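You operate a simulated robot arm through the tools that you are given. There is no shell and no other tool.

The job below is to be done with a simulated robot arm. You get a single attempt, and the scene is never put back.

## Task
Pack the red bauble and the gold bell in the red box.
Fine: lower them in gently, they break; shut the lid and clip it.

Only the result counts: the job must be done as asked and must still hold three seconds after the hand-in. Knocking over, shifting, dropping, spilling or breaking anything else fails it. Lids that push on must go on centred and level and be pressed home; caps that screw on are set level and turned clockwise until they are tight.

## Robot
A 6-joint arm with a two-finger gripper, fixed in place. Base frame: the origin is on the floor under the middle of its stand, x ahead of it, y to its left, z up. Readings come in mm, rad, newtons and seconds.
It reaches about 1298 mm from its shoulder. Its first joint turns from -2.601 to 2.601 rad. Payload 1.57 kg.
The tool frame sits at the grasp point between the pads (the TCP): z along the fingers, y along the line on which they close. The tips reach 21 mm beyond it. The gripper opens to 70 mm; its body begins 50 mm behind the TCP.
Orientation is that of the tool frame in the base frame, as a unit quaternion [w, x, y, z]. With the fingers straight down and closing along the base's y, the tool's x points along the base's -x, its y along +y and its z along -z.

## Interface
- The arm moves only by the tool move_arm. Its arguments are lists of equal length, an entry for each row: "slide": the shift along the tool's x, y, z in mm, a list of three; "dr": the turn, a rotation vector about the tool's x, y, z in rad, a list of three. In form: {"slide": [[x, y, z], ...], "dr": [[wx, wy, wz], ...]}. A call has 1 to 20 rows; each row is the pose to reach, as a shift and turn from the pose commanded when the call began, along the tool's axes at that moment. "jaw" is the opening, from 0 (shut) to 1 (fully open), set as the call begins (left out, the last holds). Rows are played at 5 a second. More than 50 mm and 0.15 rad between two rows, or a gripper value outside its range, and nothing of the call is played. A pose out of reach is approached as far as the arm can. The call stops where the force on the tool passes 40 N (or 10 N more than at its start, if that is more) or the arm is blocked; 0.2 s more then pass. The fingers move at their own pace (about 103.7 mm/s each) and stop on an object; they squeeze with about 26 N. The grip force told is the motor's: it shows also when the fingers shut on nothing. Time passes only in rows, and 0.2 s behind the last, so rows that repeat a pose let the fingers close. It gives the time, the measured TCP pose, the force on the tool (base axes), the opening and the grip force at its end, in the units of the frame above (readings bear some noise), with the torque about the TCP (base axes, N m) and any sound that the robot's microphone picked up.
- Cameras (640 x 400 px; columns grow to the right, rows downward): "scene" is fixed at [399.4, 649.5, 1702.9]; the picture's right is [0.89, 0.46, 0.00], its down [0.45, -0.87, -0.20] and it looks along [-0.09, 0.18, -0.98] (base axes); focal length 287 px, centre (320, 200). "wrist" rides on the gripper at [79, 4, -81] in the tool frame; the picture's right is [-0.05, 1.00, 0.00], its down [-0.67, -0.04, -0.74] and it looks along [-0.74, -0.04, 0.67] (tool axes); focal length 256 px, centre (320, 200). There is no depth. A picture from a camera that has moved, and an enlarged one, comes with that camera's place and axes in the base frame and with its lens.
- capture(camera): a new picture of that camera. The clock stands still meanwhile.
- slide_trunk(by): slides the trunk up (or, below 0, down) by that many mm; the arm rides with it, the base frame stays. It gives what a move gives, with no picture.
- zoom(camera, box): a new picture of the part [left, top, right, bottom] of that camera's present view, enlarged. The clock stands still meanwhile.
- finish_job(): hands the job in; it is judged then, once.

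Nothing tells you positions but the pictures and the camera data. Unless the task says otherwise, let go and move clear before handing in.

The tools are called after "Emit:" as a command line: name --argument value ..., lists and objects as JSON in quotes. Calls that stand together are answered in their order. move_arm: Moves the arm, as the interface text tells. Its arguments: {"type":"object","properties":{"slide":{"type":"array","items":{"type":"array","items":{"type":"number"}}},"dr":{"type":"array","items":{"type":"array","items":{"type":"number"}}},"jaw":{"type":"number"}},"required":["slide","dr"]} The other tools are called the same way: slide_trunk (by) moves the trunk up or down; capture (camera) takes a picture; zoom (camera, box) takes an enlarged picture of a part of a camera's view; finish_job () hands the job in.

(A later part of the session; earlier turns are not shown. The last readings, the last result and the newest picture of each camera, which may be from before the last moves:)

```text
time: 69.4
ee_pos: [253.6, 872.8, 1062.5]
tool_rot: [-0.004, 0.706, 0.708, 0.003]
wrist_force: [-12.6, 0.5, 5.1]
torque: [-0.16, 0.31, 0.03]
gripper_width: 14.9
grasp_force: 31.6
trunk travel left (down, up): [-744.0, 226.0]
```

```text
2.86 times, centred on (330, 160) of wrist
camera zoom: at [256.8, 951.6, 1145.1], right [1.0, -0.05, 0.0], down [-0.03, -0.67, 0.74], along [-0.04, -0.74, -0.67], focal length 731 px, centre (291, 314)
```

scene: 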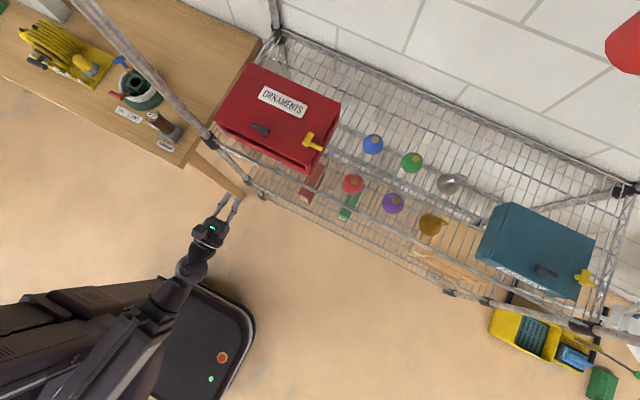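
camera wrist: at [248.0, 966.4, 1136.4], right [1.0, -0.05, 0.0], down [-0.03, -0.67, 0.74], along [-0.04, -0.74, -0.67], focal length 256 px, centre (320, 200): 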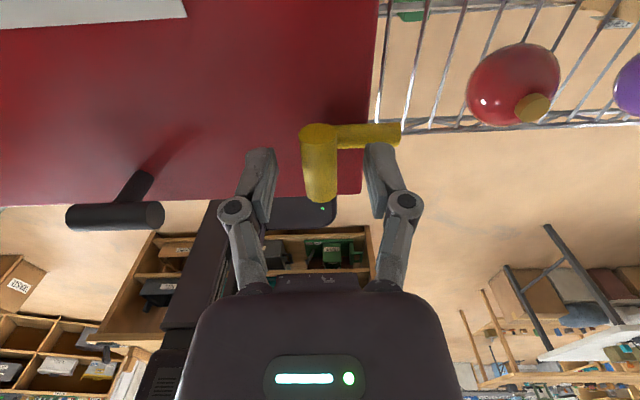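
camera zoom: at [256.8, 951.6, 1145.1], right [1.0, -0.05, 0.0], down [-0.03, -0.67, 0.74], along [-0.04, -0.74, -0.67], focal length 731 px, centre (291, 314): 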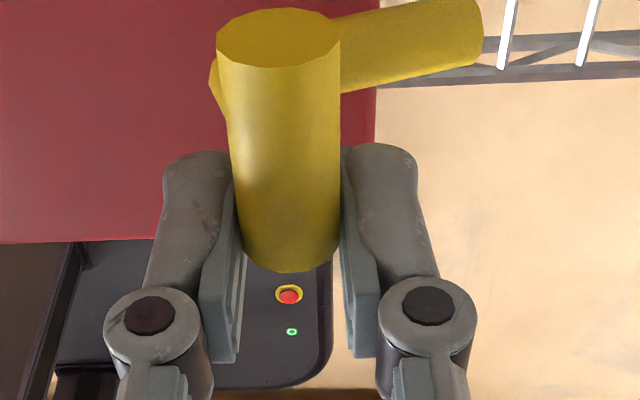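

The lever is swinging over smoothly. I'll continue along the arc.

Emit:
slide_trunk --by 3

Emit:
move_arm --slide '[[0, 2, 0], [0, 4, 0]]' --dr '[[0, 0, 0], [0, 0, 0]]'

Emit:
slide_trunk --by 3

Emit:
move_arm --slide '[[0, 2, 0], [0, 5, 0]]' --dr '[[0, 0, 0], [0, 0, 0]]'

Emit:
slide_trunk --by 2

Emit:
move_arm --slide '[[0, 3, 0], [0, 6, 0]]' --dr '[[0, 0, 0], [0, 0, 0]]'

Emit:
zoom --camera "wrist" --box '[240, 70, 420, 210]'

```text
time: 69.9
ee_pos: [255.7, 873.3, 1065.6]
tool_rot: [-0.003, 0.706, 0.708, 0.004]
wrist_force: [-5.3, 1.9, 3.8]
torque: [-0.08, 0.1, 0.02]
gripper_width: 14.6
grasp_force: 32.5
trunk travel left (down, up): [-747.0, 223.0]
```

```text
time: 70.5
ee_pos: [257.4, 872.8, 1066.9]
tool_rot: [-0.004, 0.706, 0.708, 0.003]
wrist_force: [-14.4, 4.3, 11.8]
torque: [-0.22, 0.26, 0.06]
gripper_width: 14.7
grasp_force: 32.4
trunk travel left (down, up): [-747.0, 223.0]
```

```text
time: 71.1
ee_pos: [259.9, 872.4, 1069.6]
tool_rot: [-0.003, 0.706, 0.708, 0.004]
wrist_force: [-3.3, 0.9, 1.9]
torque: [-0.12, 0.09, -0.01]
gripper_width: 14.9
grasp_force: 32.3
trunk travel left (down, up): [-750.0, 220.0]
```

```text
time: 71.7
ee_pos: [262.0, 871.8, 1070.9]
tool_rot: [-0.005, 0.706, 0.708, 0.003]
wrist_force: [-11.9, 3.9, 13.7]
torque: [-0.25, 0.22, 0.07]
gripper_width: 14.7
grasp_force: 31.9
trunk travel left (down, up): [-750.0, 220.0]
```

```text
time: 72.2
ee_pos: [266.3, 871.9, 1069.6]
tool_rot: [-0.003, 0.706, 0.708, 0.004]
wrist_force: [-4.7, 1.3, 2.6]
torque: [-0.01, 0.17, 0.0]
gripper_width: 14.9
grasp_force: 31.9
trunk travel left (down, up): [-752.0, 218.0]
```

```text
time: 72.8
ee_pos: [269.6, 872.3, 1071.9]
tool_rot: [-0.005, 0.706, 0.708, 0.004]
wrist_force: [-7.8, 5.4, 13.1]
torque: [-0.21, 0.21, 0.04]
gripper_width: 14.5
grasp_force: 32.2
trunk travel left (down, up): [-752.0, 218.0]
```

```text
2.86 times, centred on (330, 140) of wrist
camera zoom: at [273.4, 951.5, 1153.5], right [1.0, -0.05, 0.0], down [-0.03, -0.67, 0.74], along [-0.04, -0.74, -0.68], focal length 731 px, centre (291, 371)
```

zoom: 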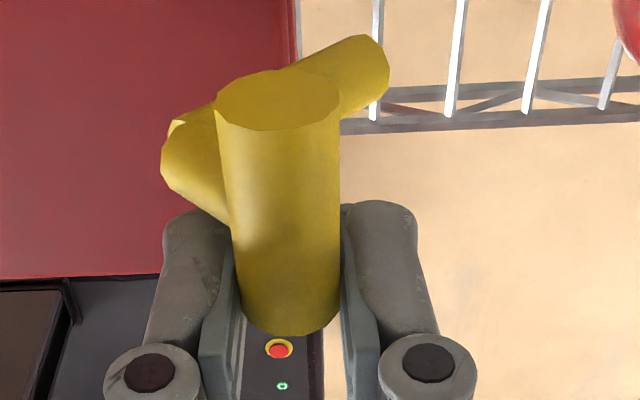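

Emit:
slide_trunk --by 2

Emit:
move_arm --slide '[[0, 3, 0], [0, 6, 0]]' --dr '[[0, 0, 0], [0, 0, 0]]'

Emit:
slide_trunk --by 1

Emit:
move_arm --slide '[[0, 3, 0], [0, 6, 0]]' --dr '[[0, 0, 0], [0, 0, 0]]'

Emit:
move_arm --slide '[[0, 3, 0], [0, 6, 0]]' --dr '[[0, 0, 0], [0, 0, 0]]'

Emit:
zoom --camera "wrist" --box '[240, 70, 420, 210]'

Emit:
zoom --camera "scene" --box '[280, 110, 350, 180]'

```text
time: 73.3
ee_pos: [271.1, 872.6, 1073.1]
tool_rot: [-0.003, 0.706, 0.708, 0.003]
wrist_force: [-2.5, -1.1, -3.2]
torque: [0.09, 0.12, 0.01]
gripper_width: 14.6
grasp_force: 32.0
trunk travel left (down, up): [-754.0, 216.0]
```

```text
time: 73.9
ee_pos: [275.0, 872.6, 1074.1]
tool_rot: [-0.005, 0.707, 0.707, 0.003]
wrist_force: [-6.4, 0.0, 3.2]
torque: [-0.13, 0.24, 0.0]
gripper_width: 14.7
grasp_force: 32.8
trunk travel left (down, up): [-754.0, 216.0]
```

```text
time: 74.4
ee_pos: [277.0, 872.6, 1073.8]
tool_rot: [-0.003, 0.706, 0.708, 0.004]
wrist_force: [-3.0, -5.0, -6.5]
torque: [0.14, 0.16, 0.02]
gripper_width: 14.6
grasp_force: 31.6
trunk travel left (down, up): [-755.0, 215.0]
```

```text
time: 75.0
ee_pos: [281.5, 872.8, 1075.4]
tool_rot: [-0.004, 0.707, 0.707, 0.003]
wrist_force: [-5.6, -3.9, 2.2]
torque: [-0.07, 0.23, 0.02]
gripper_width: 14.7
grasp_force: 31.9
trunk travel left (down, up): [-755.0, 215.0]
```

```text
time: 75.6
ee_pos: [284.6, 872.6, 1075.0]
tool_rot: [-0.004, 0.706, 0.708, 0.002]
wrist_force: [-24.9, -6.0, -3.8]
torque: [0.29, 0.22, 0.1]
gripper_width: 14.6
grasp_force: 32.4
trunk travel left (down, up): [-755.0, 215.0]
```

```text
2.86 times, centred on (330, 140) of wrist
camera zoom: at [287.5, 951.7, 1156.0], right [1.0, -0.05, 0.0], down [-0.03, -0.67, 0.74], along [-0.04, -0.74, -0.67], focal length 731 px, centre (291, 371)
```

zoom: 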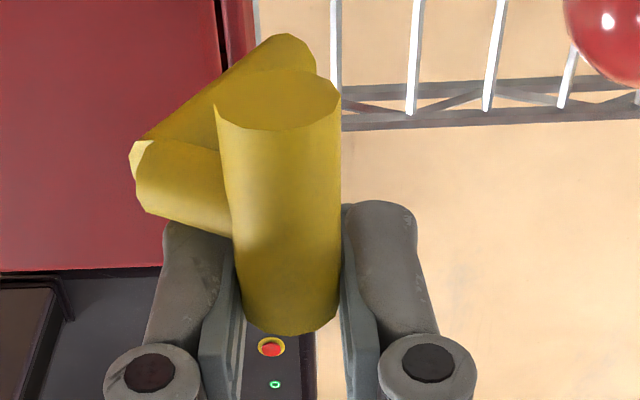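

```text
5.71 times, centred on (315, 145) of scene
camera zoom: at [399.4, 649.5, 1702.9], right [0.89, 0.46, 0.0], down [0.45, -0.87, -0.2], along [-0.09, 0.18, -0.98], focal length 1640 px, centre (349, 514)
```

zoom: 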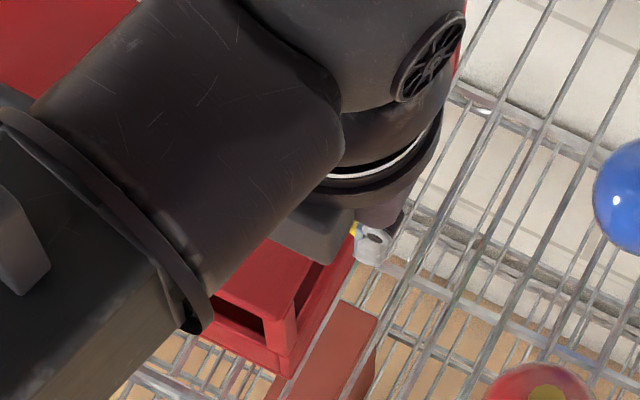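

The lever reached what feels like its stop at about 57°. I'll relax slightly, release with a small opening, rise straight up, and check that it stays open.

Emit:
move_arm --slide '[[0, -2, 0], [0, -4, 0]]' --dr '[[0, 0, 0], [0, 0, 0]]'

Emit:
move_arm --slide '[[-1, 0, 0], [-2, 0, 0], [-2, 0, 0]]' --dr '[[0, 0, 0], [0, 0, 0], [0, 0, 0]]' --jaw 0.33

Emit:
slide_trunk --by 60

Emit:
zoom --camera "wrist" --box '[230, 20, 430, 145]'

```text
time: 76.2
ee_pos: [283.3, 873.1, 1075.1]
tool_rot: [-0.004, 0.707, 0.707, 0.004]
wrist_force: [-14.4, -4.7, -2.6]
torque: [-0.31, 0.01, 0.09]
gripper_width: 15.0
grasp_force: 32.2
trunk travel left (down, up): [-755.0, 215.0]
```

```text
time: 77.0
ee_pos: [284.8, 871.6, 1074.2]
tool_rot: [-0.004, 0.706, 0.708, 0.003]
wrist_force: [-0.2, -0.8, 0.1]
torque: [0.03, 0.02, -0.01]
gripper_width: 23.1
grasp_force: 0.0
trunk travel left (down, up): [-755.0, 215.0]
```

```text
time: 78.0
ee_pos: [283.7, 871.1, 1133.7]
tool_rot: [-0.004, 0.706, 0.708, 0.003]
wrist_force: [-0.9, -0.1, 0.5]
torque: [-0.01, 0.0, 0.01]
gripper_width: 23.1
grasp_force: 0.0
trunk travel left (down, up): [-815.0, 155.0]
```

```text
3.20 times, centred on (330, 82) of wrist
camera zoom: at [288.2, 950.1, 1215.2], right [1.0, -0.05, 0.0], down [-0.03, -0.67, 0.74], along [-0.04, -0.74, -0.67], focal length 819 px, centre (288, 576)
```

zoom: 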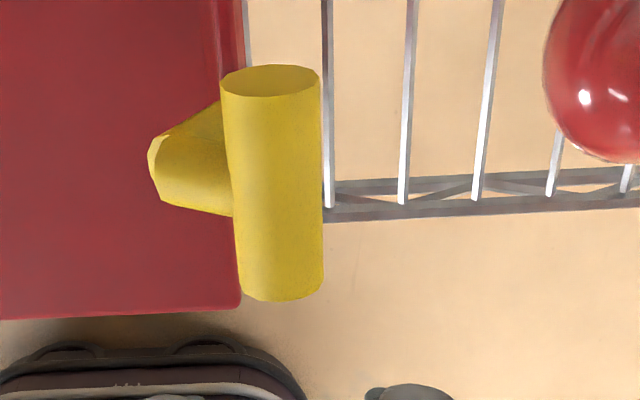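

The clip stays open. Now I'll go back to the horizontal pose in front of the box to lift the lid from under its front edge.

Emit:
move_arm --slide '[[-39, -17, 0], [-78, -34, 0], [-117, -51, 0], [-156, -68, 0], [-195, -85, 0], [-234, -102, 0], [-273, -119, 0], [-311, -136, 0]]' --dr '[[0, 0, 0], [0, 0, 0], [0, 0, 0], [0, 0, 0], [0, 0, 0], [0, 0, 0], [0, 0, 0], [0, 0, 0]]' --jaw 0.25

Emit:
move_arm --slide '[[10, -1, 0], [20, -2, 0], [30, -3, 0], [40, -4, 0], [50, -5, 0], [60, -6, 0], [70, -7, 0], [80, -8, 0], [90, -9, 0], [100, -10, 0], [110, -12, 0]]' --dr '[[0, 0.1428, 0], [0, 0.2856, 0], [0, 0.4284, 0], [0, 0.5712, 0], [0, 0.714, 0], [0, 0.8568, 0], [0, 0.9996, 0], [0, 1.1424, 0], [0, 1.2852, 0], [0, 1.428, 0], [0, 1.5708, 0]]'

Emit:
capture --camera "scene"

```text
time: 79.8
ee_pos: [150.3, 557.2, 1134.6]
tool_rot: [-0.004, 0.706, 0.708, 0.003]
wrist_force: [0.2, 0.2, -0.1]
torque: [0.0, 0.0, 0.03]
gripper_width: 17.5
grasp_force: 0.2
out of reach, approached as far as the arm can: row 3, 4, 5, 6, 7, 8
trunk travel left (down, up): [-815.0, 155.0]
```

```text
time: 82.2
ee_pos: [135.7, 669.2, 1321.8]
tool_rot: [-0.496, 0.494, 0.504, 0.505]
wrist_force: [0.2, 0.4, 0.7]
torque: [-0.11, 0.01, -0.01]
gripper_width: 17.4
grasp_force: 0.0
out of reach, approached as far as the arm can: row 2, 3, 4, 5, 6, 7, 8, 9, 10, 11
trunk travel left (down, up): [-815.0, 155.0]
```

```text
taken
```

scene: 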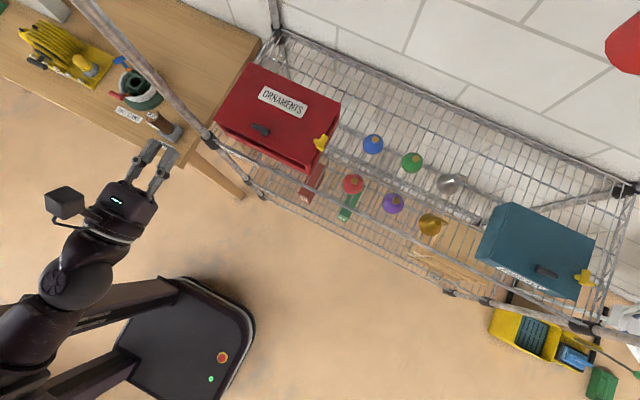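

Emit:
slide_trunk --by -337

Emit:
capture --camera "wrist"

```text
time: 85.5
ee_pos: [134.1, 667.9, 985.0]
tool_rot: [0.503, -0.498, -0.498, -0.501]
wrist_force: [-0.1, -0.3, 0.8]
torque: [0.03, 0.04, 0.03]
gripper_width: 17.4
grasp_force: 0.1
trunk travel left (down, up): [-478.0, 492.0]
```

```text
taken
camera wrist: at [139.1, 588.0, 1062.8], right [1.0, 0.0, -0.05], down [-0.04, -0.74, -0.67], along [-0.04, 0.67, -0.74], focal length 256 px, centre (320, 200)
```

wrist: 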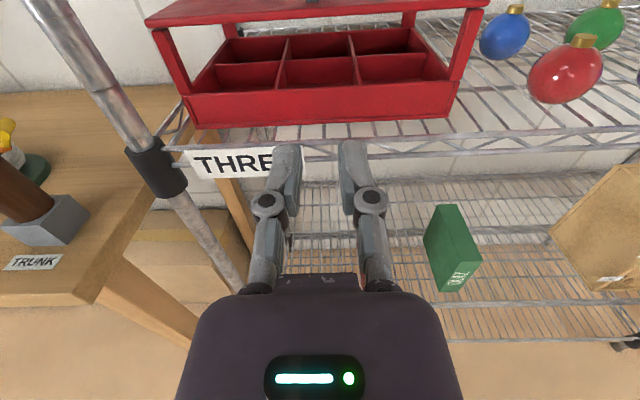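

Emit:
move_arm --slide '[[0, 0, 40], [0, 0, 80], [0, 0, 120], [0, 0, 150], [0, 0, 175], [0, 0, 194]]' --dr '[[0, 0, 0], [0, 0, 0], [0, 0, 0], [0, 0, 0], [0, 0, 0], [0, 0, 0]]'

Emit:
slide_trunk --by 14

Emit:
slide_trunk --by 4

Emit:
slide_trunk --by 4

```text
time: 86.9
ee_pos: [134.6, 865.0, 985.3]
tool_rot: [0.504, -0.497, -0.498, -0.502]
wrist_force: [0.3, 0.6, 0.2]
torque: [-0.02, 0.01, -0.02]
gripper_width: 17.5
grasp_force: 0.2
trunk travel left (down, up): [-478.0, 492.0]
```

```text
time: 87.5
ee_pos: [134.7, 865.3, 999.0]
tool_rot: [0.503, -0.497, -0.497, -0.502]
wrist_force: [0.8, -0.2, -0.6]
torque: [-0.01, -0.01, 0.01]
gripper_width: 17.4
grasp_force: 0.2
trunk travel left (down, up): [-492.0, 478.0]
```

```text
time: 88.1
ee_pos: [135.2, 864.7, 1002.9]
tool_rot: [0.503, -0.497, -0.497, -0.502]
wrist_force: [0.2, 0.1, -0.1]
torque: [0.03, 0.0, 0.01]
gripper_width: 17.3
grasp_force: 0.1
trunk travel left (down, up): [-496.0, 474.0]
```

```text
time: 88.6
ee_pos: [133.6, 864.1, 1006.8]
tool_rot: [0.503, -0.498, -0.498, -0.502]
wrist_force: [-0.6, 0.7, 0.3]
torque: [0.0, 0.0, -0.01]
gripper_width: 17.6
grasp_force: 0.1
trunk travel left (down, up): [-500.0, 470.0]
```

Emit:
capture --camera "wrist"

Emit:
slide_trunk --by 5

Emit:
slide_trunk --by 8

Emit:
capture --camera "wrist"

```text
taken
camera wrist: at [138.6, 783.3, 1085.0], right [1.0, 0.0, -0.05], down [-0.04, -0.74, -0.67], along [-0.04, 0.67, -0.74], focal length 256 px, centre (320, 200)
```

wrist: 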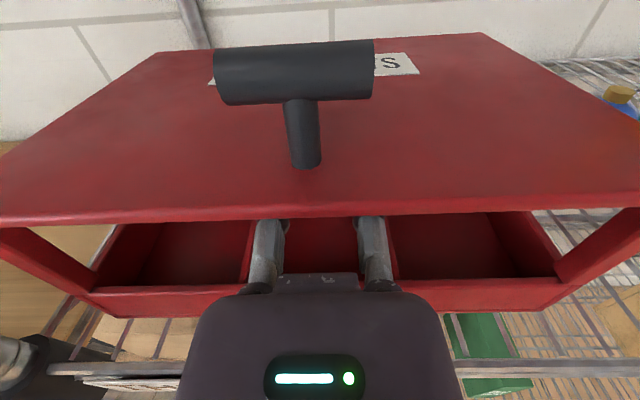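

```text
time: 89.1
ee_pos: [133.7, 865.1, 1011.7]
tool_rot: [0.503, -0.498, -0.497, -0.502]
wrist_force: [1.0, -0.4, 0.0]
torque: [-0.01, -0.02, -0.02]
gripper_width: 17.5
grasp_force: 0.0
trunk travel left (down, up): [-505.0, 465.0]
```

```text
time: 89.7
ee_pos: [135.6, 864.8, 1020.3]
tool_rot: [0.504, -0.497, -0.498, -0.501]
wrist_force: [0.0, 0.0, 0.6]
torque: [-0.02, 0.01, -0.01]
gripper_width: 17.3
grasp_force: 0.0
trunk travel left (down, up): [-513.0, 457.0]
```

```text
taken
camera wrist: at [138.6, 783.3, 1098.0], right [1.0, 0.0, -0.05], down [-0.04, -0.74, -0.67], along [-0.04, 0.67, -0.74], focal length 256 px, centre (320, 200)
```

wrist: 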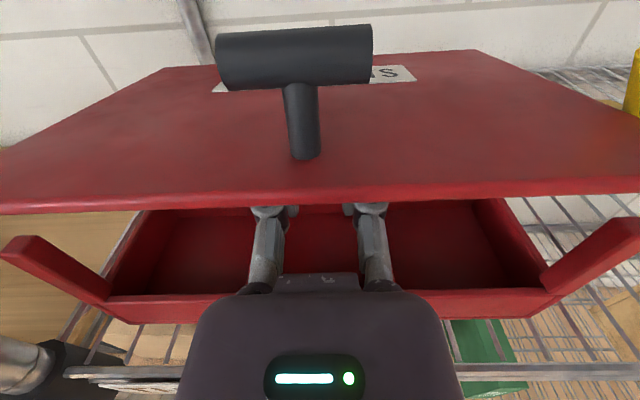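

The lid is lifting freely off the front posts with almost no force. I'll raise more, then push it back past vertical from underneath.

Emit:
slide_trunk --by 40

Emit:
slide_trunk --by 40

Emit:
capture --camera "wrist"

Emit:
capture --camera "scene"

```text
time: 90.5
ee_pos: [134.3, 864.6, 1060.0]
tool_rot: [0.503, -0.498, -0.497, -0.502]
wrist_force: [0.6, -1.0, -0.8]
torque: [0.02, -0.02, 0.03]
gripper_width: 17.4
grasp_force: 0.1
trunk travel left (down, up): [-553.0, 417.0]
```

```text
time: 91.4
ee_pos: [134.0, 865.1, 1099.8]
tool_rot: [0.504, -0.497, -0.497, -0.502]
wrist_force: [0.2, 0.6, 0.0]
torque: [-0.01, 0.01, -0.01]
gripper_width: 17.6
grasp_force: 0.0
trunk travel left (down, up): [-593.0, 377.0]
```

```text
taken
camera wrist: at [138.5, 783.4, 1177.9], right [1.0, 0.0, -0.05], down [-0.04, -0.74, -0.67], along [-0.04, 0.67, -0.74], focal length 256 px, centre (320, 200)
```

wrist: 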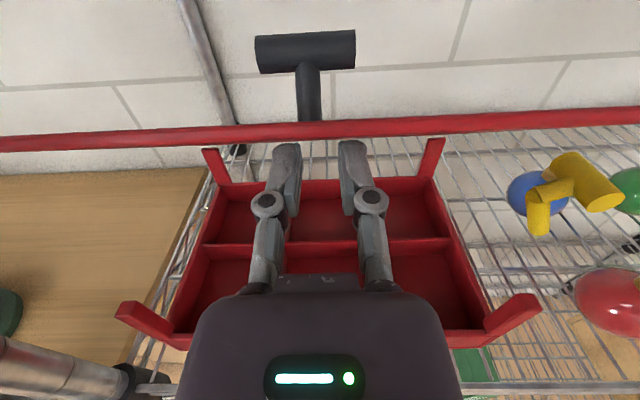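

```text
taken
```

scene: 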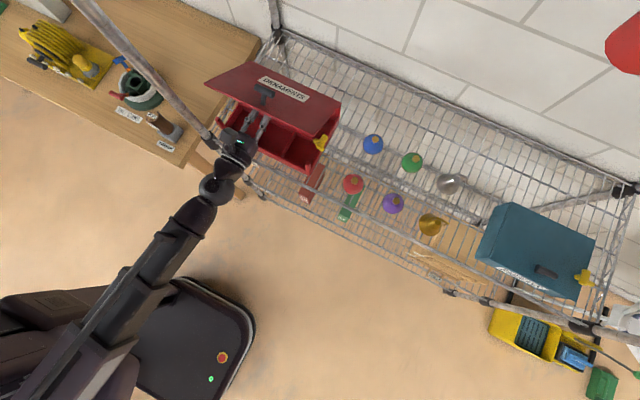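

Emit:
slide_trunk --by 40

Emit:
move_arm --slide '[[0, 0, 15], [0, 0, 30], [0, 0, 45], [0, 0, 60]]' --dr '[[0, 0, 0], [0, 0, 0], [0, 0, 0], [0, 0, 0]]'

Emit:
capture --camera "wrist"

Emit:
zoom --camera "scene" --box '[180, 40, 380, 200]'

```text
time: 92.2
ee_pos: [134.1, 865.3, 1140.4]
tool_rot: [0.505, -0.496, -0.498, -0.501]
wrist_force: [0.5, 0.7, -0.7]
torque: [0.01, 0.01, 0.04]
gripper_width: 17.6
grasp_force: 0.1
trunk travel left (down, up): [-633.0, 337.0]
```

```text
time: 93.2
ee_pos: [133.5, 926.4, 1140.9]
tool_rot: [0.503, -0.498, -0.496, -0.503]
wrist_force: [-0.7, -1.3, -0.7]
torque: [-0.02, -0.01, -0.01]
gripper_width: 17.4
grasp_force: 0.1
trunk travel left (down, up): [-633.0, 337.0]
```

```text
taken
camera wrist: at [138.2, 844.0, 1218.0], right [1.0, 0.0, -0.05], down [-0.04, -0.74, -0.68], along [-0.04, 0.68, -0.74], focal length 256 px, centre (320, 200)
```

wrist: 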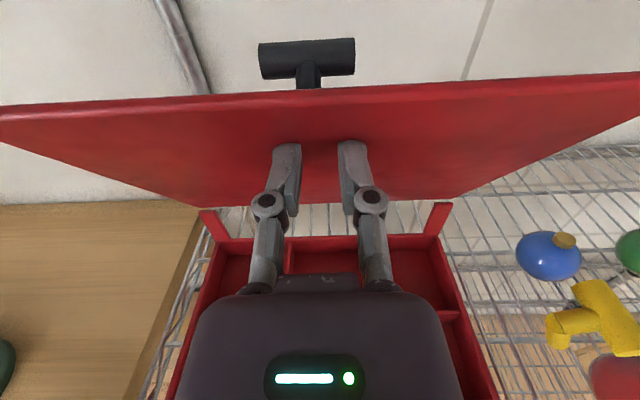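

```text
2.50 times, centred on (280, 120) of scene
camera zoom: at [399.4, 649.5, 1702.9], right [0.89, 0.46, 0.0], down [0.45, -0.87, -0.2], along [-0.09, 0.18, -0.98], focal length 718 px, centre (420, 400)
```

zoom: 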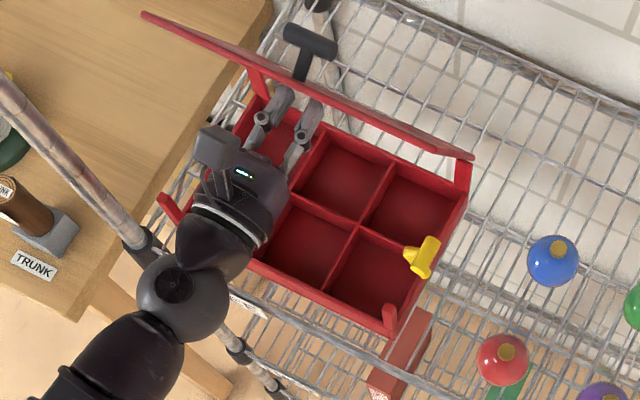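

Useful: the clip is mounted on the box body and hooks over the lid edge, so it stays put while the lid swings. I'll keep pushing the lid back past vertical.

Emit:
move_arm --slide '[[0, 0, 15], [0, 0, 30], [0, 0, 45], [0, 0, 58], [0, 0, 70]]' --dr '[[0, 0, 0], [0, 0, 0], [0, 0, 0], [0, 0, 0], [0, 0, 0]]'

Emit:
capture --camera "wrist"

Emit:
zoom --camera "scene" --box '[180, 20, 380, 180]'

```text
time: 94.4
ee_pos: [133.5, 994.7, 1140.3]
tool_rot: [0.503, -0.497, -0.497, -0.503]
wrist_force: [-0.8, -0.6, -0.5]
torque: [-0.01, 0.0, 0.01]
gripper_width: 17.7
grasp_force: 0.1
trunk travel left (down, up): [-633.0, 337.0]
```

```text
taken
camera wrist: at [137.9, 913.5, 1218.0], right [1.0, 0.0, -0.05], down [-0.04, -0.74, -0.67], along [-0.04, 0.68, -0.74], focal length 256 px, centre (320, 200)
```

wrist: 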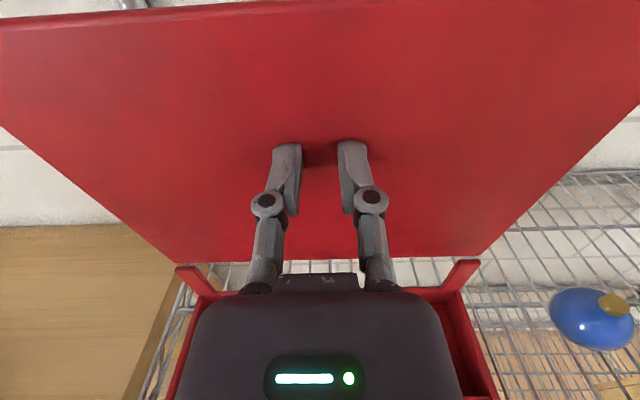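

```text
2.50 times, centred on (280, 100) of scene
camera zoom: at [399.4, 649.5, 1702.9], right [0.89, 0.46, 0.0], down [0.45, -0.87, -0.2], along [-0.09, 0.18, -0.98], focal length 718 px, centre (420, 450)
```

zoom: 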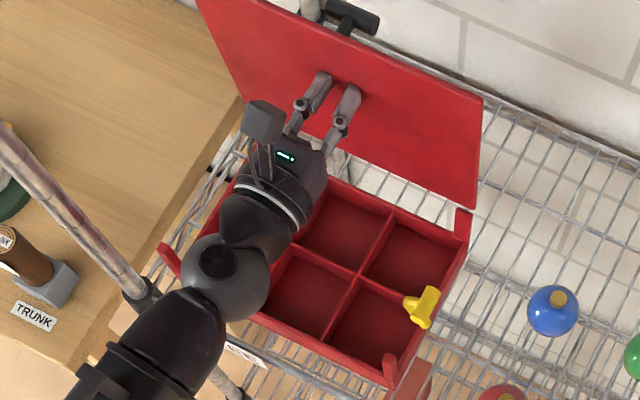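

Emit:
move_arm --slide '[[0, 0, 10], [0, 0, 20], [0, 0, 28], [0, 0, 36]]' --dr '[[0, 0, 0], [0, 0, 0], [0, 0, 0], [0, 0, 0]]'

Emit:
zoom --camera "scene" --box '[180, 20, 380, 180]'

```text
time: 95.4
ee_pos: [135.0, 1031.3, 1139.9]
tool_rot: [0.504, -0.497, -0.497, -0.502]
wrist_force: [0.4, 0.1, -0.8]
torque: [0.0, 0.02, 0.0]
gripper_width: 17.7
grasp_force: 0.0
trunk travel left (down, up): [-633.0, 337.0]
```

```text
2.50 times, centred on (280, 100) of scene
camera zoom: at [399.4, 649.5, 1702.9], right [0.89, 0.46, 0.0], down [0.45, -0.87, -0.2], along [-0.09, 0.18, -0.98], focal length 718 px, centre (420, 450)
```

zoom: 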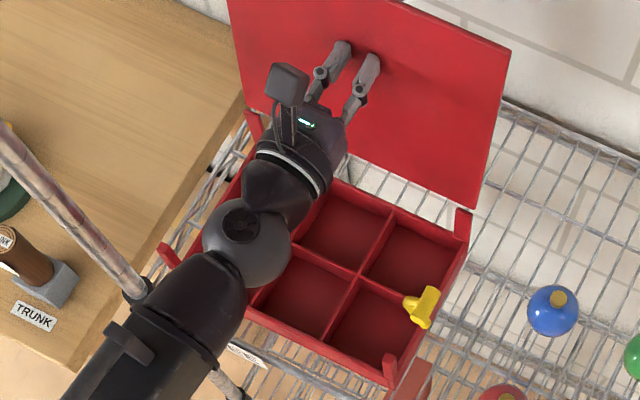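

The lid is past vertical. I'll retract and check that it stays open.

Emit:
move_arm --slide '[[0, 0, -20], [0, 0, -40], [0, 0, -80], [0, 0, -120], [0, 0, -160], [0, 0, -200]]' --dr '[[0, 0, 0], [0, 0, 0], [0, 0, 0], [0, 0, 0], [0, 0, 0], [0, 0, 0]]'

Emit:
zoom --camera "scene" --box '[180, 20, 380, 180]'

Emit:
capture --camera "wrist"

```text
time: 96.8
ee_pos: [134.7, 829.7, 1140.1]
tool_rot: [0.503, -0.497, -0.498, -0.502]
wrist_force: [0.2, -0.2, 0.3]
torque: [0.02, 0.0, 0.02]
gripper_width: 17.8
grasp_force: 0.1
trunk travel left (down, up): [-633.0, 337.0]
```

```text
2.50 times, centred on (280, 100) of scene
camera zoom: at [399.4, 649.5, 1702.9], right [0.89, 0.46, 0.0], down [0.45, -0.87, -0.2], along [-0.09, 0.18, -0.98], focal length 718 px, centre (420, 450)
```

zoom: 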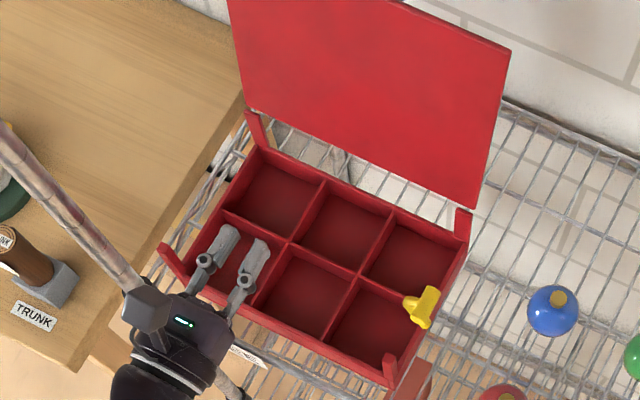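

```text
taken
camera wrist: at [138.1, 747.6, 1218.3], right [1.0, 0.0, -0.05], down [-0.04, -0.74, -0.67], along [-0.04, 0.68, -0.74], focal length 256 px, centre (320, 200)
```

wrist: 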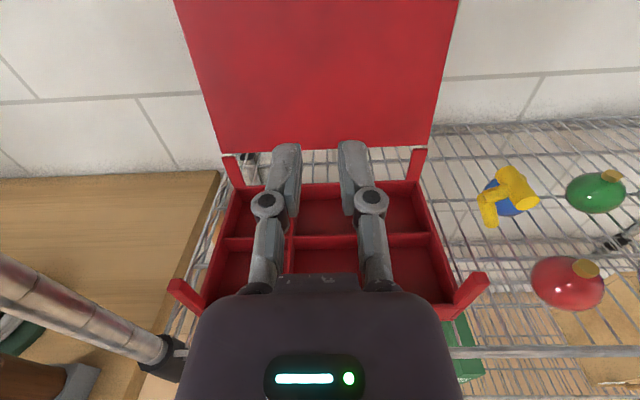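

The lid stands open at about 98°, giving a clear view of the six compartments. Next I'll go fingers-down and hover over the red bauble, which I put at about (390, 871, 940) with its gold cap near z≈971.

Emit:
move_arm --slide '[[0, 0, -40], [0, 0, -80], [0, 0, -120], [0, 0, -160]]' --dr '[[0, 0, 0], [0, 0, 0], [0, 0, 0], [0, 0, 0]]'

Emit:
slide_trunk --by 165

Emit:
move_arm --slide '[[0, 20, -10], [0, 40, -20], [0, 60, -30], [0, 80, -40], [0, 100, -50], [0, 120, -60], [0, 140, -70], [0, 160, -80], [0, 180, -90], [0, 200, -100], [0, 220, -110]]' --dr '[[0, -0.1428, 0], [0, -0.2856, 0], [0, -0.4284, 0], [0, -0.5712, 0], [0, -0.714, 0], [0, -0.8568, 0], [0, -0.9996, 0], [0, -1.1424, 0], [0, -1.2852, 0], [0, -1.428, 0], [0, -1.5708, 0]]' --jaw 0.6

```text
time: 97.8
ee_pos: [135.9, 672.0, 1139.5]
tool_rot: [0.503, -0.498, -0.498, -0.501]
wrist_force: [-0.9, 0.2, 1.2]
torque: [0.0, 0.0, -0.01]
gripper_width: 17.5
grasp_force: 0.1
trunk travel left (down, up): [-633.0, 337.0]
```

```text
time: 99.7
ee_pos: [134.9, 672.9, 1303.6]
tool_rot: [0.504, -0.497, -0.498, -0.501]
wrist_force: [0.1, 0.0, -0.6]
torque: [0.01, -0.01, -0.01]
gripper_width: 17.3
grasp_force: 0.2
trunk travel left (down, up): [-798.0, 172.0]
```

```text
time: 102.1
ee_pos: [354.6, 570.9, 1116.9]
tool_rot: [-0.003, 0.707, 0.707, 0.001]
wrist_force: [0.2, 0.2, -0.1]
torque: [0.0, 0.01, -0.02]
gripper_width: 41.7
grasp_force: 0.0
out of reach, approached as far as the arm can: row 1, 2, 3, 4, 5, 6, 7, 8, 9, 10, 11
trunk travel left (down, up): [-798.0, 172.0]
```

Emit:
move_arm --slide '[[43, 5, 0], [86, 10, 0], [129, 15, 0], [172, 20, 0], [215, 25, 0], [258, 30, 0], [300, 35, 0]]' --dr '[[0, 0, 0], [0, 0, 0], [0, 0, 0], [0, 0, 0], [0, 0, 0], [0, 0, 0], [0, 0, 0]]'

Emit:
capture --camera "wrist"

Emit:
capture --camera "scene"

```text
time: 103.7
ee_pos: [389.4, 864.8, 1115.6]
tool_rot: [-0.003, 0.706, 0.708, 0.002]
wrist_force: [0.0, 0.4, -0.1]
torque: [0.0, -0.01, 0.0]
gripper_width: 41.9
grasp_force: 0.1
out of reach, approached as far as the arm can: row 4, 5
trunk travel left (down, up): [-798.0, 172.0]
```

```text
taken
camera wrist: at [393.6, 943.3, 1197.5], right [1.0, -0.05, 0.0], down [-0.03, -0.67, 0.74], along [-0.04, -0.74, -0.67], focal length 256 px, centre (320, 200)
```

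wrist: 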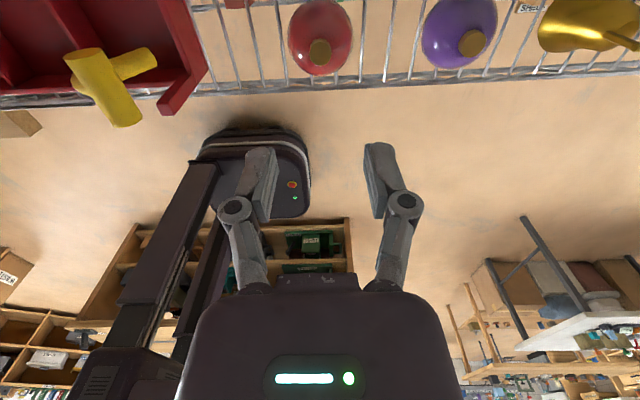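

```text
taken
```

scene: 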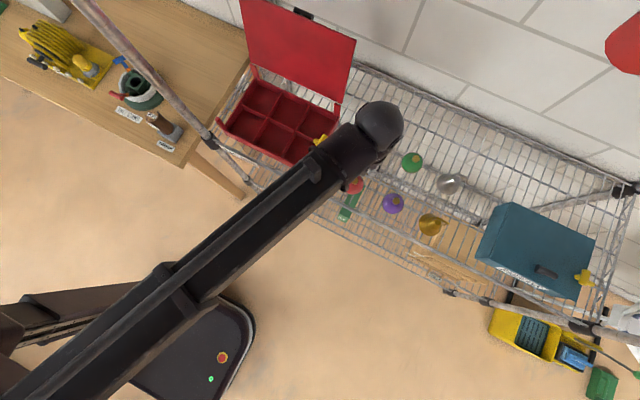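

Emit:
zoom --camera "wrist" --box '[270, 0, 370, 80]'

Emit:
zoom --camera "wrist" --box '[30, 0, 230, 125]'

```text
5.00 times, centred on (320, 40) of wrist
camera zoom: at [393.6, 943.3, 1197.5], right [1.0, -0.05, 0.0], down [-0.03, -0.67, 0.74], along [-0.04, -0.74, -0.67], focal length 1280 px, centre (320, 1000)
```

zoom: 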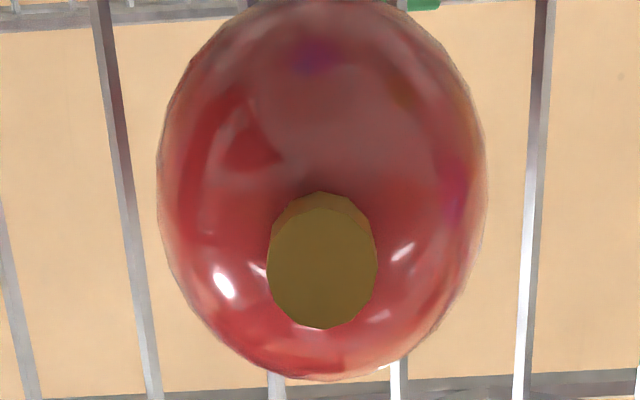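

```text
3.20 times, centred on (130, 62) of wrist
camera zoom: at [393.6, 943.3, 1197.5], right [1.0, -0.05, 0.0], down [-0.03, -0.67, 0.74], along [-0.04, -0.74, -0.67], focal length 819 px, centre (928, 640)
```

zoom: 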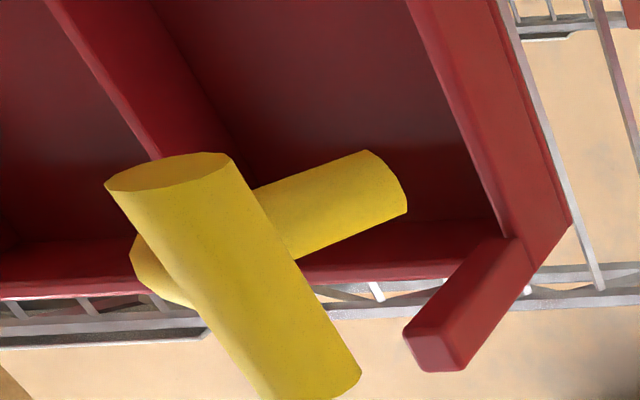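

Emit:
move_arm --slide '[[4, 0, 0], [7, 0, 0]]' --dr '[[0, 0, 0], [0, 0, 0]]'

Emit:
zoom --camera "wrist" --box '[270, 0, 370, 80]'

Emit:
slide_trunk --by -80

Emit:
zoom --camera "wrist" --box '[255, 80, 385, 180]'

Emit:
capture --camera "wrist"

```text
time: 104.3
ee_pos: [389.3, 870.3, 1116.1]
tool_rot: [-0.004, 0.707, 0.708, 0.002]
wrist_force: [-0.3, -0.9, -0.3]
torque: [-0.03, 0.01, -0.04]
gripper_width: 42.0
grasp_force: 0.1
trunk travel left (down, up): [-798.0, 172.0]
```

```text
5.00 times, centred on (320, 40) of wrist
camera zoom: at [393.4, 948.5, 1198.4], right [1.0, -0.05, 0.0], down [-0.03, -0.67, 0.74], along [-0.04, -0.74, -0.67], focal length 1280 px, centre (320, 1000)
```

zoom: 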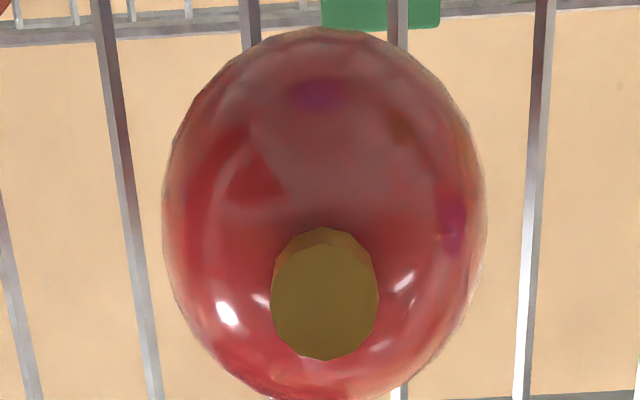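

```text
time: 105.5
ee_pos: [389.7, 869.5, 1035.9]
tool_rot: [-0.004, 0.706, 0.708, 0.003]
wrist_force: [-0.8, -0.1, 0.8]
torque: [-0.05, 0.02, 0.0]
gripper_width: 42.1
grasp_force: 0.0
trunk travel left (down, up): [-718.0, 252.0]
```

```text
4.00 times, centred on (320, 130) of wrist
camera zoom: at [393.5, 948.4, 1118.4], right [1.0, -0.05, 0.0], down [-0.03, -0.67, 0.74], along [-0.04, -0.74, -0.67], focal length 1024 px, centre (320, 480)
```

zoom: 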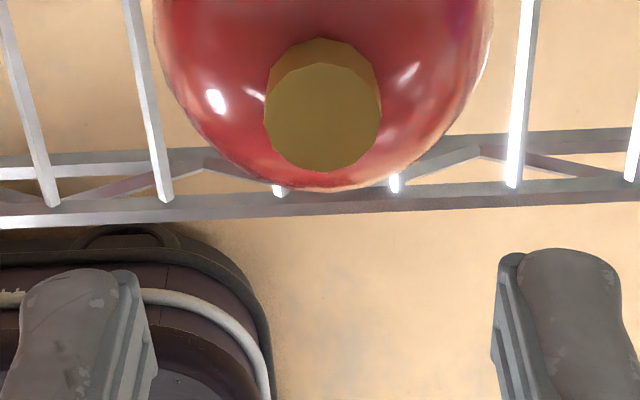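

```text
taken
camera wrist: at [393.5, 948.4, 1118.4], right [1.0, -0.05, 0.0], down [-0.03, -0.67, 0.74], along [-0.04, -0.74, -0.67], focal length 256 px, centre (320, 200)
```

wrist: 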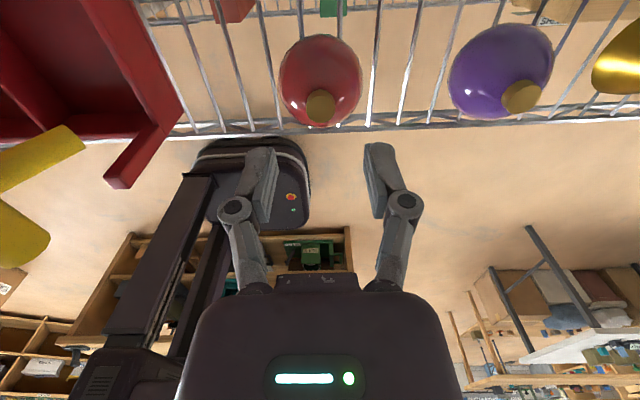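

The cap top is at z≈973, so the bauble's centre is near z≈938 and its plan position is (389.3, 870.5). I'll turn the hand 45° so the fingers will later fit a compartment's diagonal, open fully, and lower around the bauble.

Emit:
move_arm --slide '[[1, 0, 0], [1, 0, 0], [1, 0, 0], [1, 0, 0], [1, 0, 0], [1, 0, 0]]' --dr '[[0, 0, 0.1309], [0, 0, 0.2618], [0, 0, 0.3927], [0, 0, 0.5236], [0, 0, 0.6545], [0, 0, 0.7854]]' --jaw 1

Emit:
slide_trunk --by -35

Emit:
capture --camera "wrist"

```text
time: 106.8
ee_pos: [396.6, 869.5, 1035.9]
tool_rot: [-0.005, 0.79, 0.613, 0.001]
wrist_force: [-0.7, -0.2, -0.5]
torque: [-0.02, -0.01, 0.0]
gripper_width: 70.1
grasp_force: 0.1
out of reach, approached as far as the arm can: row 2, 3, 4, 5, 6
trunk travel left (down, up): [-718.0, 252.0]
```

```text
time: 107.6
ee_pos: [395.9, 867.9, 1003.0]
tool_rot: [-0.004, 0.789, 0.614, 0.002]
wrist_force: [-0.1, -0.5, -0.6]
torque: [-0.01, 0.0, 0.02]
gripper_width: 70.0
grasp_force: 0.0
trunk travel left (down, up): [-683.0, 287.0]
```

```text
taken
camera wrist: at [419.4, 943.7, 1083.3], right [0.95, -0.3, -0.01], down [-0.2, -0.64, 0.74], along [-0.22, -0.7, -0.67], focal length 256 px, centre (320, 200)
```

wrist: 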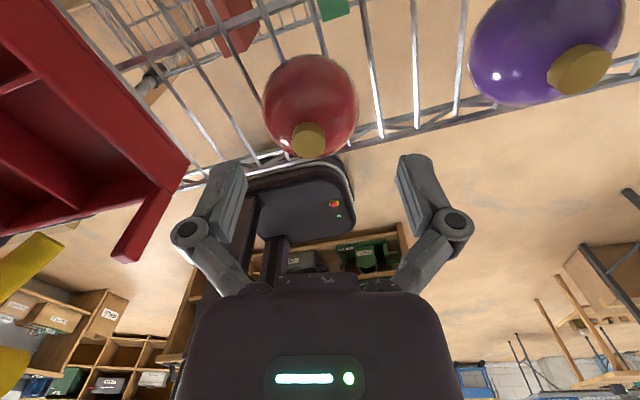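

A wrist limit stopped the turn that way. I'll rise clear of the clip and turn the other way round to the opposite diagonal, which keeps the camera to the front.

Emit:
slide_trunk --by 70

Emit:
move_arm --slide '[[1, -7, 0], [1, -7, 0], [1, -7, 0], [1, -7, 0], [1, -7, 0], [1, -7, 0], [1, -7, 0], [1, -7, 0], [1, -7, 0], [1, -7, 0], [1, -7, 0], [1, -7, 0], [1, -7, 0], [1, -7, 0], [1, -7, 0], [1, -7, 0], [1, -7, 0], [1, -7, 0]]' --dr '[[0, 0, -0.1447], [0, 0, -0.2894], [0, 0, -0.4341], [0, 0, -0.5788], [0, 0, -0.7235], [0, 0, -0.8682], [0, 0, -1.0129], [0, 0, -1.1576], [0, 0, -1.3023], [0, 0, -1.447], [0, 0, -1.5917], [0, 0, -1.7364], [0, 0, -1.8811], [0, 0, -2.0258], [0, 0, -2.1705], [0, 0, -2.3152], [0, 0, -2.4599], [0, 0, -2.6046]]'

Emit:
capture --camera "wrist"

```text
time: 108.7
ee_pos: [395.1, 868.6, 1071.2]
tool_rot: [-0.004, 0.789, 0.614, 0.0]
wrist_force: [0.6, 0.3, -0.1]
torque: [0.0, 0.0, 0.0]
gripper_width: 70.3
grasp_force: 0.1
trunk travel left (down, up): [-753.0, 217.0]
```

```text
time: 112.5
ee_pos: [390.3, 872.3, 1072.5]
tool_rot: [0.0, -0.384, 0.923, 0.005]
wrist_force: [0.0, 0.0, 0.1]
torque: [0.0, 0.02, 0.01]
gripper_width: 69.9
grasp_force: 0.1
trunk travel left (down, up): [-753.0, 217.0]
```

```text
taken
camera wrist: at [330.6, 817.9, 1152.3], right [-0.67, 0.74, 0.01], down [0.5, 0.44, 0.75], along [0.55, 0.51, -0.66], focal length 256 px, centre (320, 200)
```

wrist: 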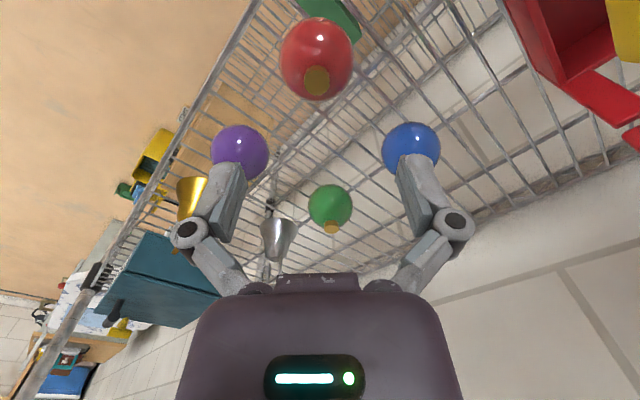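

Emit:
zoom --camera "wrist" --box '[266, 10, 366, 110]'

```text
4.00 times, centred on (316, 60) of wrist
camera zoom: at [330.6, 817.9, 1152.3], right [-0.67, 0.74, 0.01], down [0.5, 0.44, 0.75], along [0.55, 0.51, -0.66], focal length 1024 px, centre (336, 760)
```

zoom: 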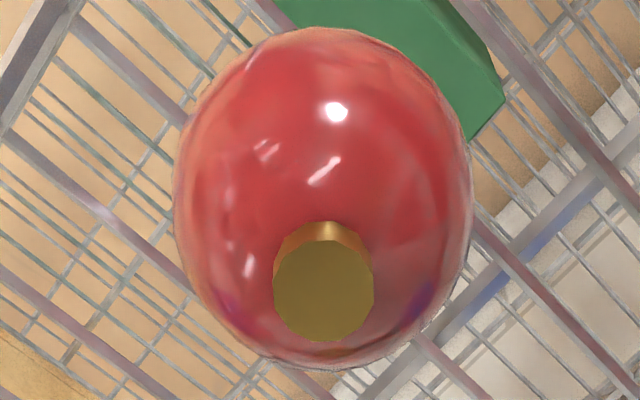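

Emit:
move_arm --slide '[[1.4, 0, 0], [1.4, 0, 0]]' --dr '[[0, 0, 0], [0, 0, 0]]'

Emit:
slide_trunk --by -85

Emit:
capture --camera "wrist"

Emit:
capture --camera "scene"

```text
time: 113.1
ee_pos: [388.6, 870.5, 1071.4]
tool_rot: [0.0, -0.383, 0.924, 0.005]
wrist_force: [-0.5, -0.3, 0.1]
torque: [-0.02, 0.02, -0.04]
gripper_width: 70.2
grasp_force: 0.1
trunk travel left (down, up): [-753.0, 217.0]
```

```text
time: 114.3
ee_pos: [388.3, 869.5, 987.4]
tool_rot: [0.0, -0.383, 0.924, 0.005]
wrist_force: [-0.6, 1.0, 0.1]
torque: [0.01, 0.01, 0.01]
gripper_width: 70.0
grasp_force: 0.0
trunk travel left (down, up): [-668.0, 302.0]
```

```text
taken
camera wrist: at [329.3, 816.5, 1067.5], right [-0.67, 0.74, 0.01], down [0.5, 0.44, 0.75], along [0.55, 0.5, -0.66], focal length 256 px, centre (320, 200)
```

wrist: 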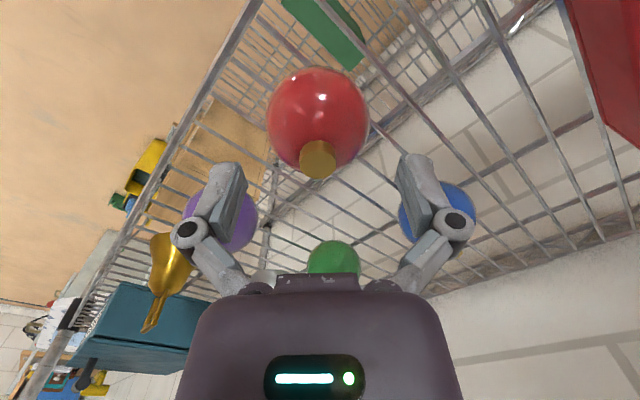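

```text
taken
```

scene: 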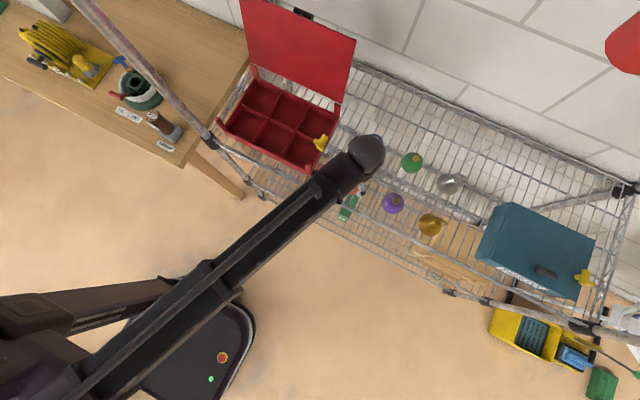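

Emit:
move_arm --slide '[[-2, 1, 0], [-2, 1, 0]]' --dr '[[0, 0, 0], [0, 0, 0]]'

Emit:
slide_trunk --by -36

Emit:
capture --camera "wrist"

```text
time: 114.9
ee_pos: [389.4, 871.1, 988.5]
tool_rot: [0.001, -0.383, 0.924, 0.004]
wrist_force: [-0.1, -0.2, -0.8]
torque: [0.0, 0.02, -0.06]
gripper_width: 70.0
grasp_force: 0.1
trunk travel left (down, up): [-668.0, 302.0]
```

```text
time: 115.7
ee_pos: [390.2, 872.2, 950.2]
tool_rot: [0.0, -0.383, 0.924, 0.005]
wrist_force: [0.0, 0.3, -0.2]
torque: [0.0, 0.0, 0.0]
gripper_width: 70.0
grasp_force: 0.0
trunk travel left (down, up): [-632.0, 338.0]
```

```text
taken
camera wrist: at [330.0, 818.6, 1031.4], right [-0.67, 0.74, 0.01], down [0.5, 0.44, 0.75], along [0.55, 0.5, -0.66], focal length 256 px, centre (320, 200)
```

wrist: 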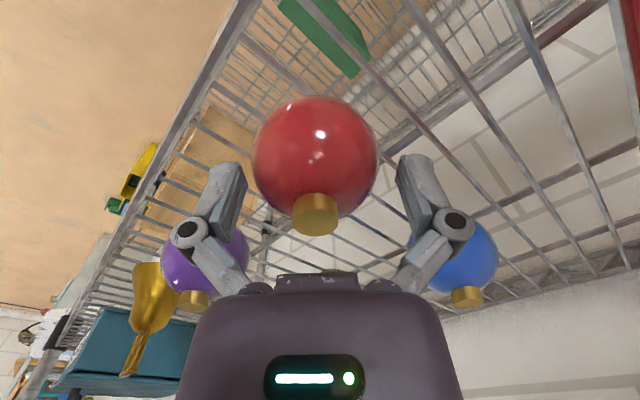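

Emit:
move_arm --slide '[[0, -2.5, 0], [0, -2.5, 0], [0, -2.5, 0]]' --dr '[[0, 0, 0], [0, 0, 0], [0, 0, 0]]' --jaw 0.9

Emit:
capture --camera "wrist"

Emit:
move_arm --slide '[[0, 0, 0], [0, 0, 0]]' --dr '[[0, 0, 0], [0, 0, 0]]' --jaw 0.855

Emit:
zoom --camera "wrist" --box '[200, 80, 440, 240]'

```text
time: 116.5
ee_pos: [390.9, 869.6, 951.2]
tool_rot: [0.0, -0.382, 0.924, 0.005]
wrist_force: [-0.7, 0.1, 0.3]
torque: [-0.01, -0.01, 0.02]
gripper_width: 62.9
grasp_force: 0.1
trunk travel left (down, up): [-632.0, 338.0]
```

```text
taken
camera wrist: at [332.0, 816.8, 1031.3], right [-0.67, 0.74, 0.01], down [0.5, 0.44, 0.75], along [0.55, 0.5, -0.66], focal length 256 px, centre (320, 200)
```

wrist: 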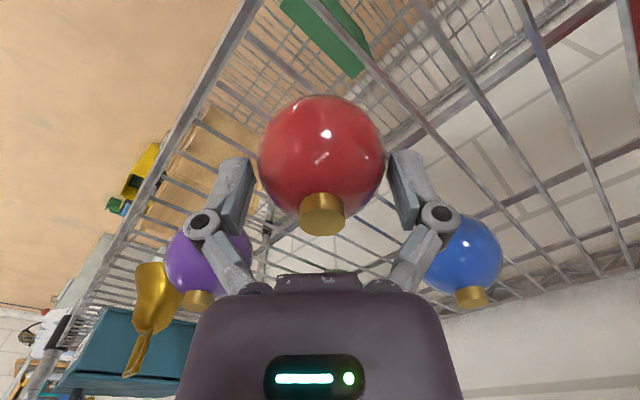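

```text
time: 117.1
ee_pos: [390.6, 870.4, 950.7]
tool_rot: [0.001, -0.382, 0.924, 0.004]
wrist_force: [0.4, -0.2, 0.1]
torque: [0.01, 0.0, -0.01]
gripper_width: 60.2
grasp_force: 0.1
trunk travel left (down, up): [-632.0, 338.0]
```

```text
2.50 times, centred on (320, 160) of wrist
camera zoom: at [332.0, 816.8, 1031.3], right [-0.67, 0.74, 0.01], down [0.5, 0.44, 0.75], along [0.55, 0.5, -0.66], focal length 640 px, centre (320, 300)
```

zoom: 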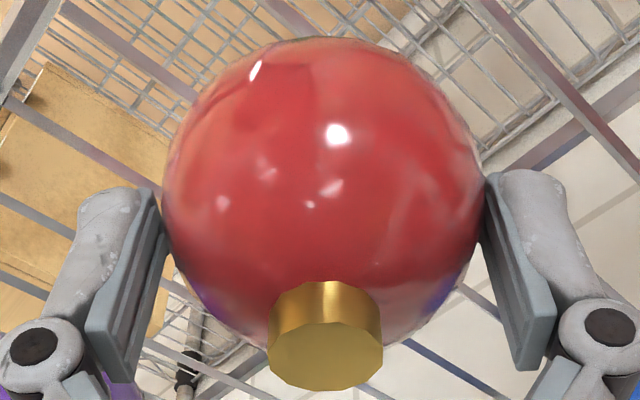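

Emit:
move_arm --slide '[[0, 0, 0]]' --dr '[[0, 0, 0]]' --jaw 0.84

Emit:
move_arm --slide '[[0, 0, 0]]' --dr '[[0, 0, 0]]' --jaw 0.825

Emit:
move_arm --slide '[[0, 0, 0]]' --dr '[[0, 0, 0]]' --jaw 0.81

Emit:
move_arm --slide '[[0, 0, 0], [0, 0, 0]]' --dr '[[0, 0, 0], [0, 0, 0]]' --jaw 0.78

```text
time: 117.5
ee_pos: [391.2, 870.2, 949.9]
tool_rot: [0.0, -0.384, 0.924, 0.004]
wrist_force: [0.5, 1.4, -0.2]
torque: [-0.02, -0.02, -0.01]
gripper_width: 58.7
grasp_force: 0.1
trunk travel left (down, up): [-632.0, 338.0]
```

```text
time: 117.9
ee_pos: [391.1, 871.3, 950.4]
tool_rot: [0.0, -0.383, 0.924, 0.005]
wrist_force: [-0.3, -0.2, -0.4]
torque: [0.02, 0.02, 0.03]
gripper_width: 57.8
grasp_force: 0.1
trunk travel left (down, up): [-632.0, 338.0]
```

```text
time: 118.3
ee_pos: [390.2, 870.6, 951.5]
tool_rot: [0.0, -0.383, 0.924, 0.005]
wrist_force: [-0.9, 0.0, 0.5]
torque: [-0.04, -0.02, 0.0]
gripper_width: 56.7
grasp_force: 0.4
trunk travel left (down, up): [-632.0, 338.0]
```

```text
time: 118.9
ee_pos: [391.0, 870.4, 951.6]
tool_rot: [0.0, -0.383, 0.924, 0.005]
wrist_force: [1.5, 1.0, 2.1]
torque: [0.05, 0.0, 0.03]
gripper_width: 55.9
grasp_force: 13.8
trunk travel left (down, up): [-632.0, 338.0]
```

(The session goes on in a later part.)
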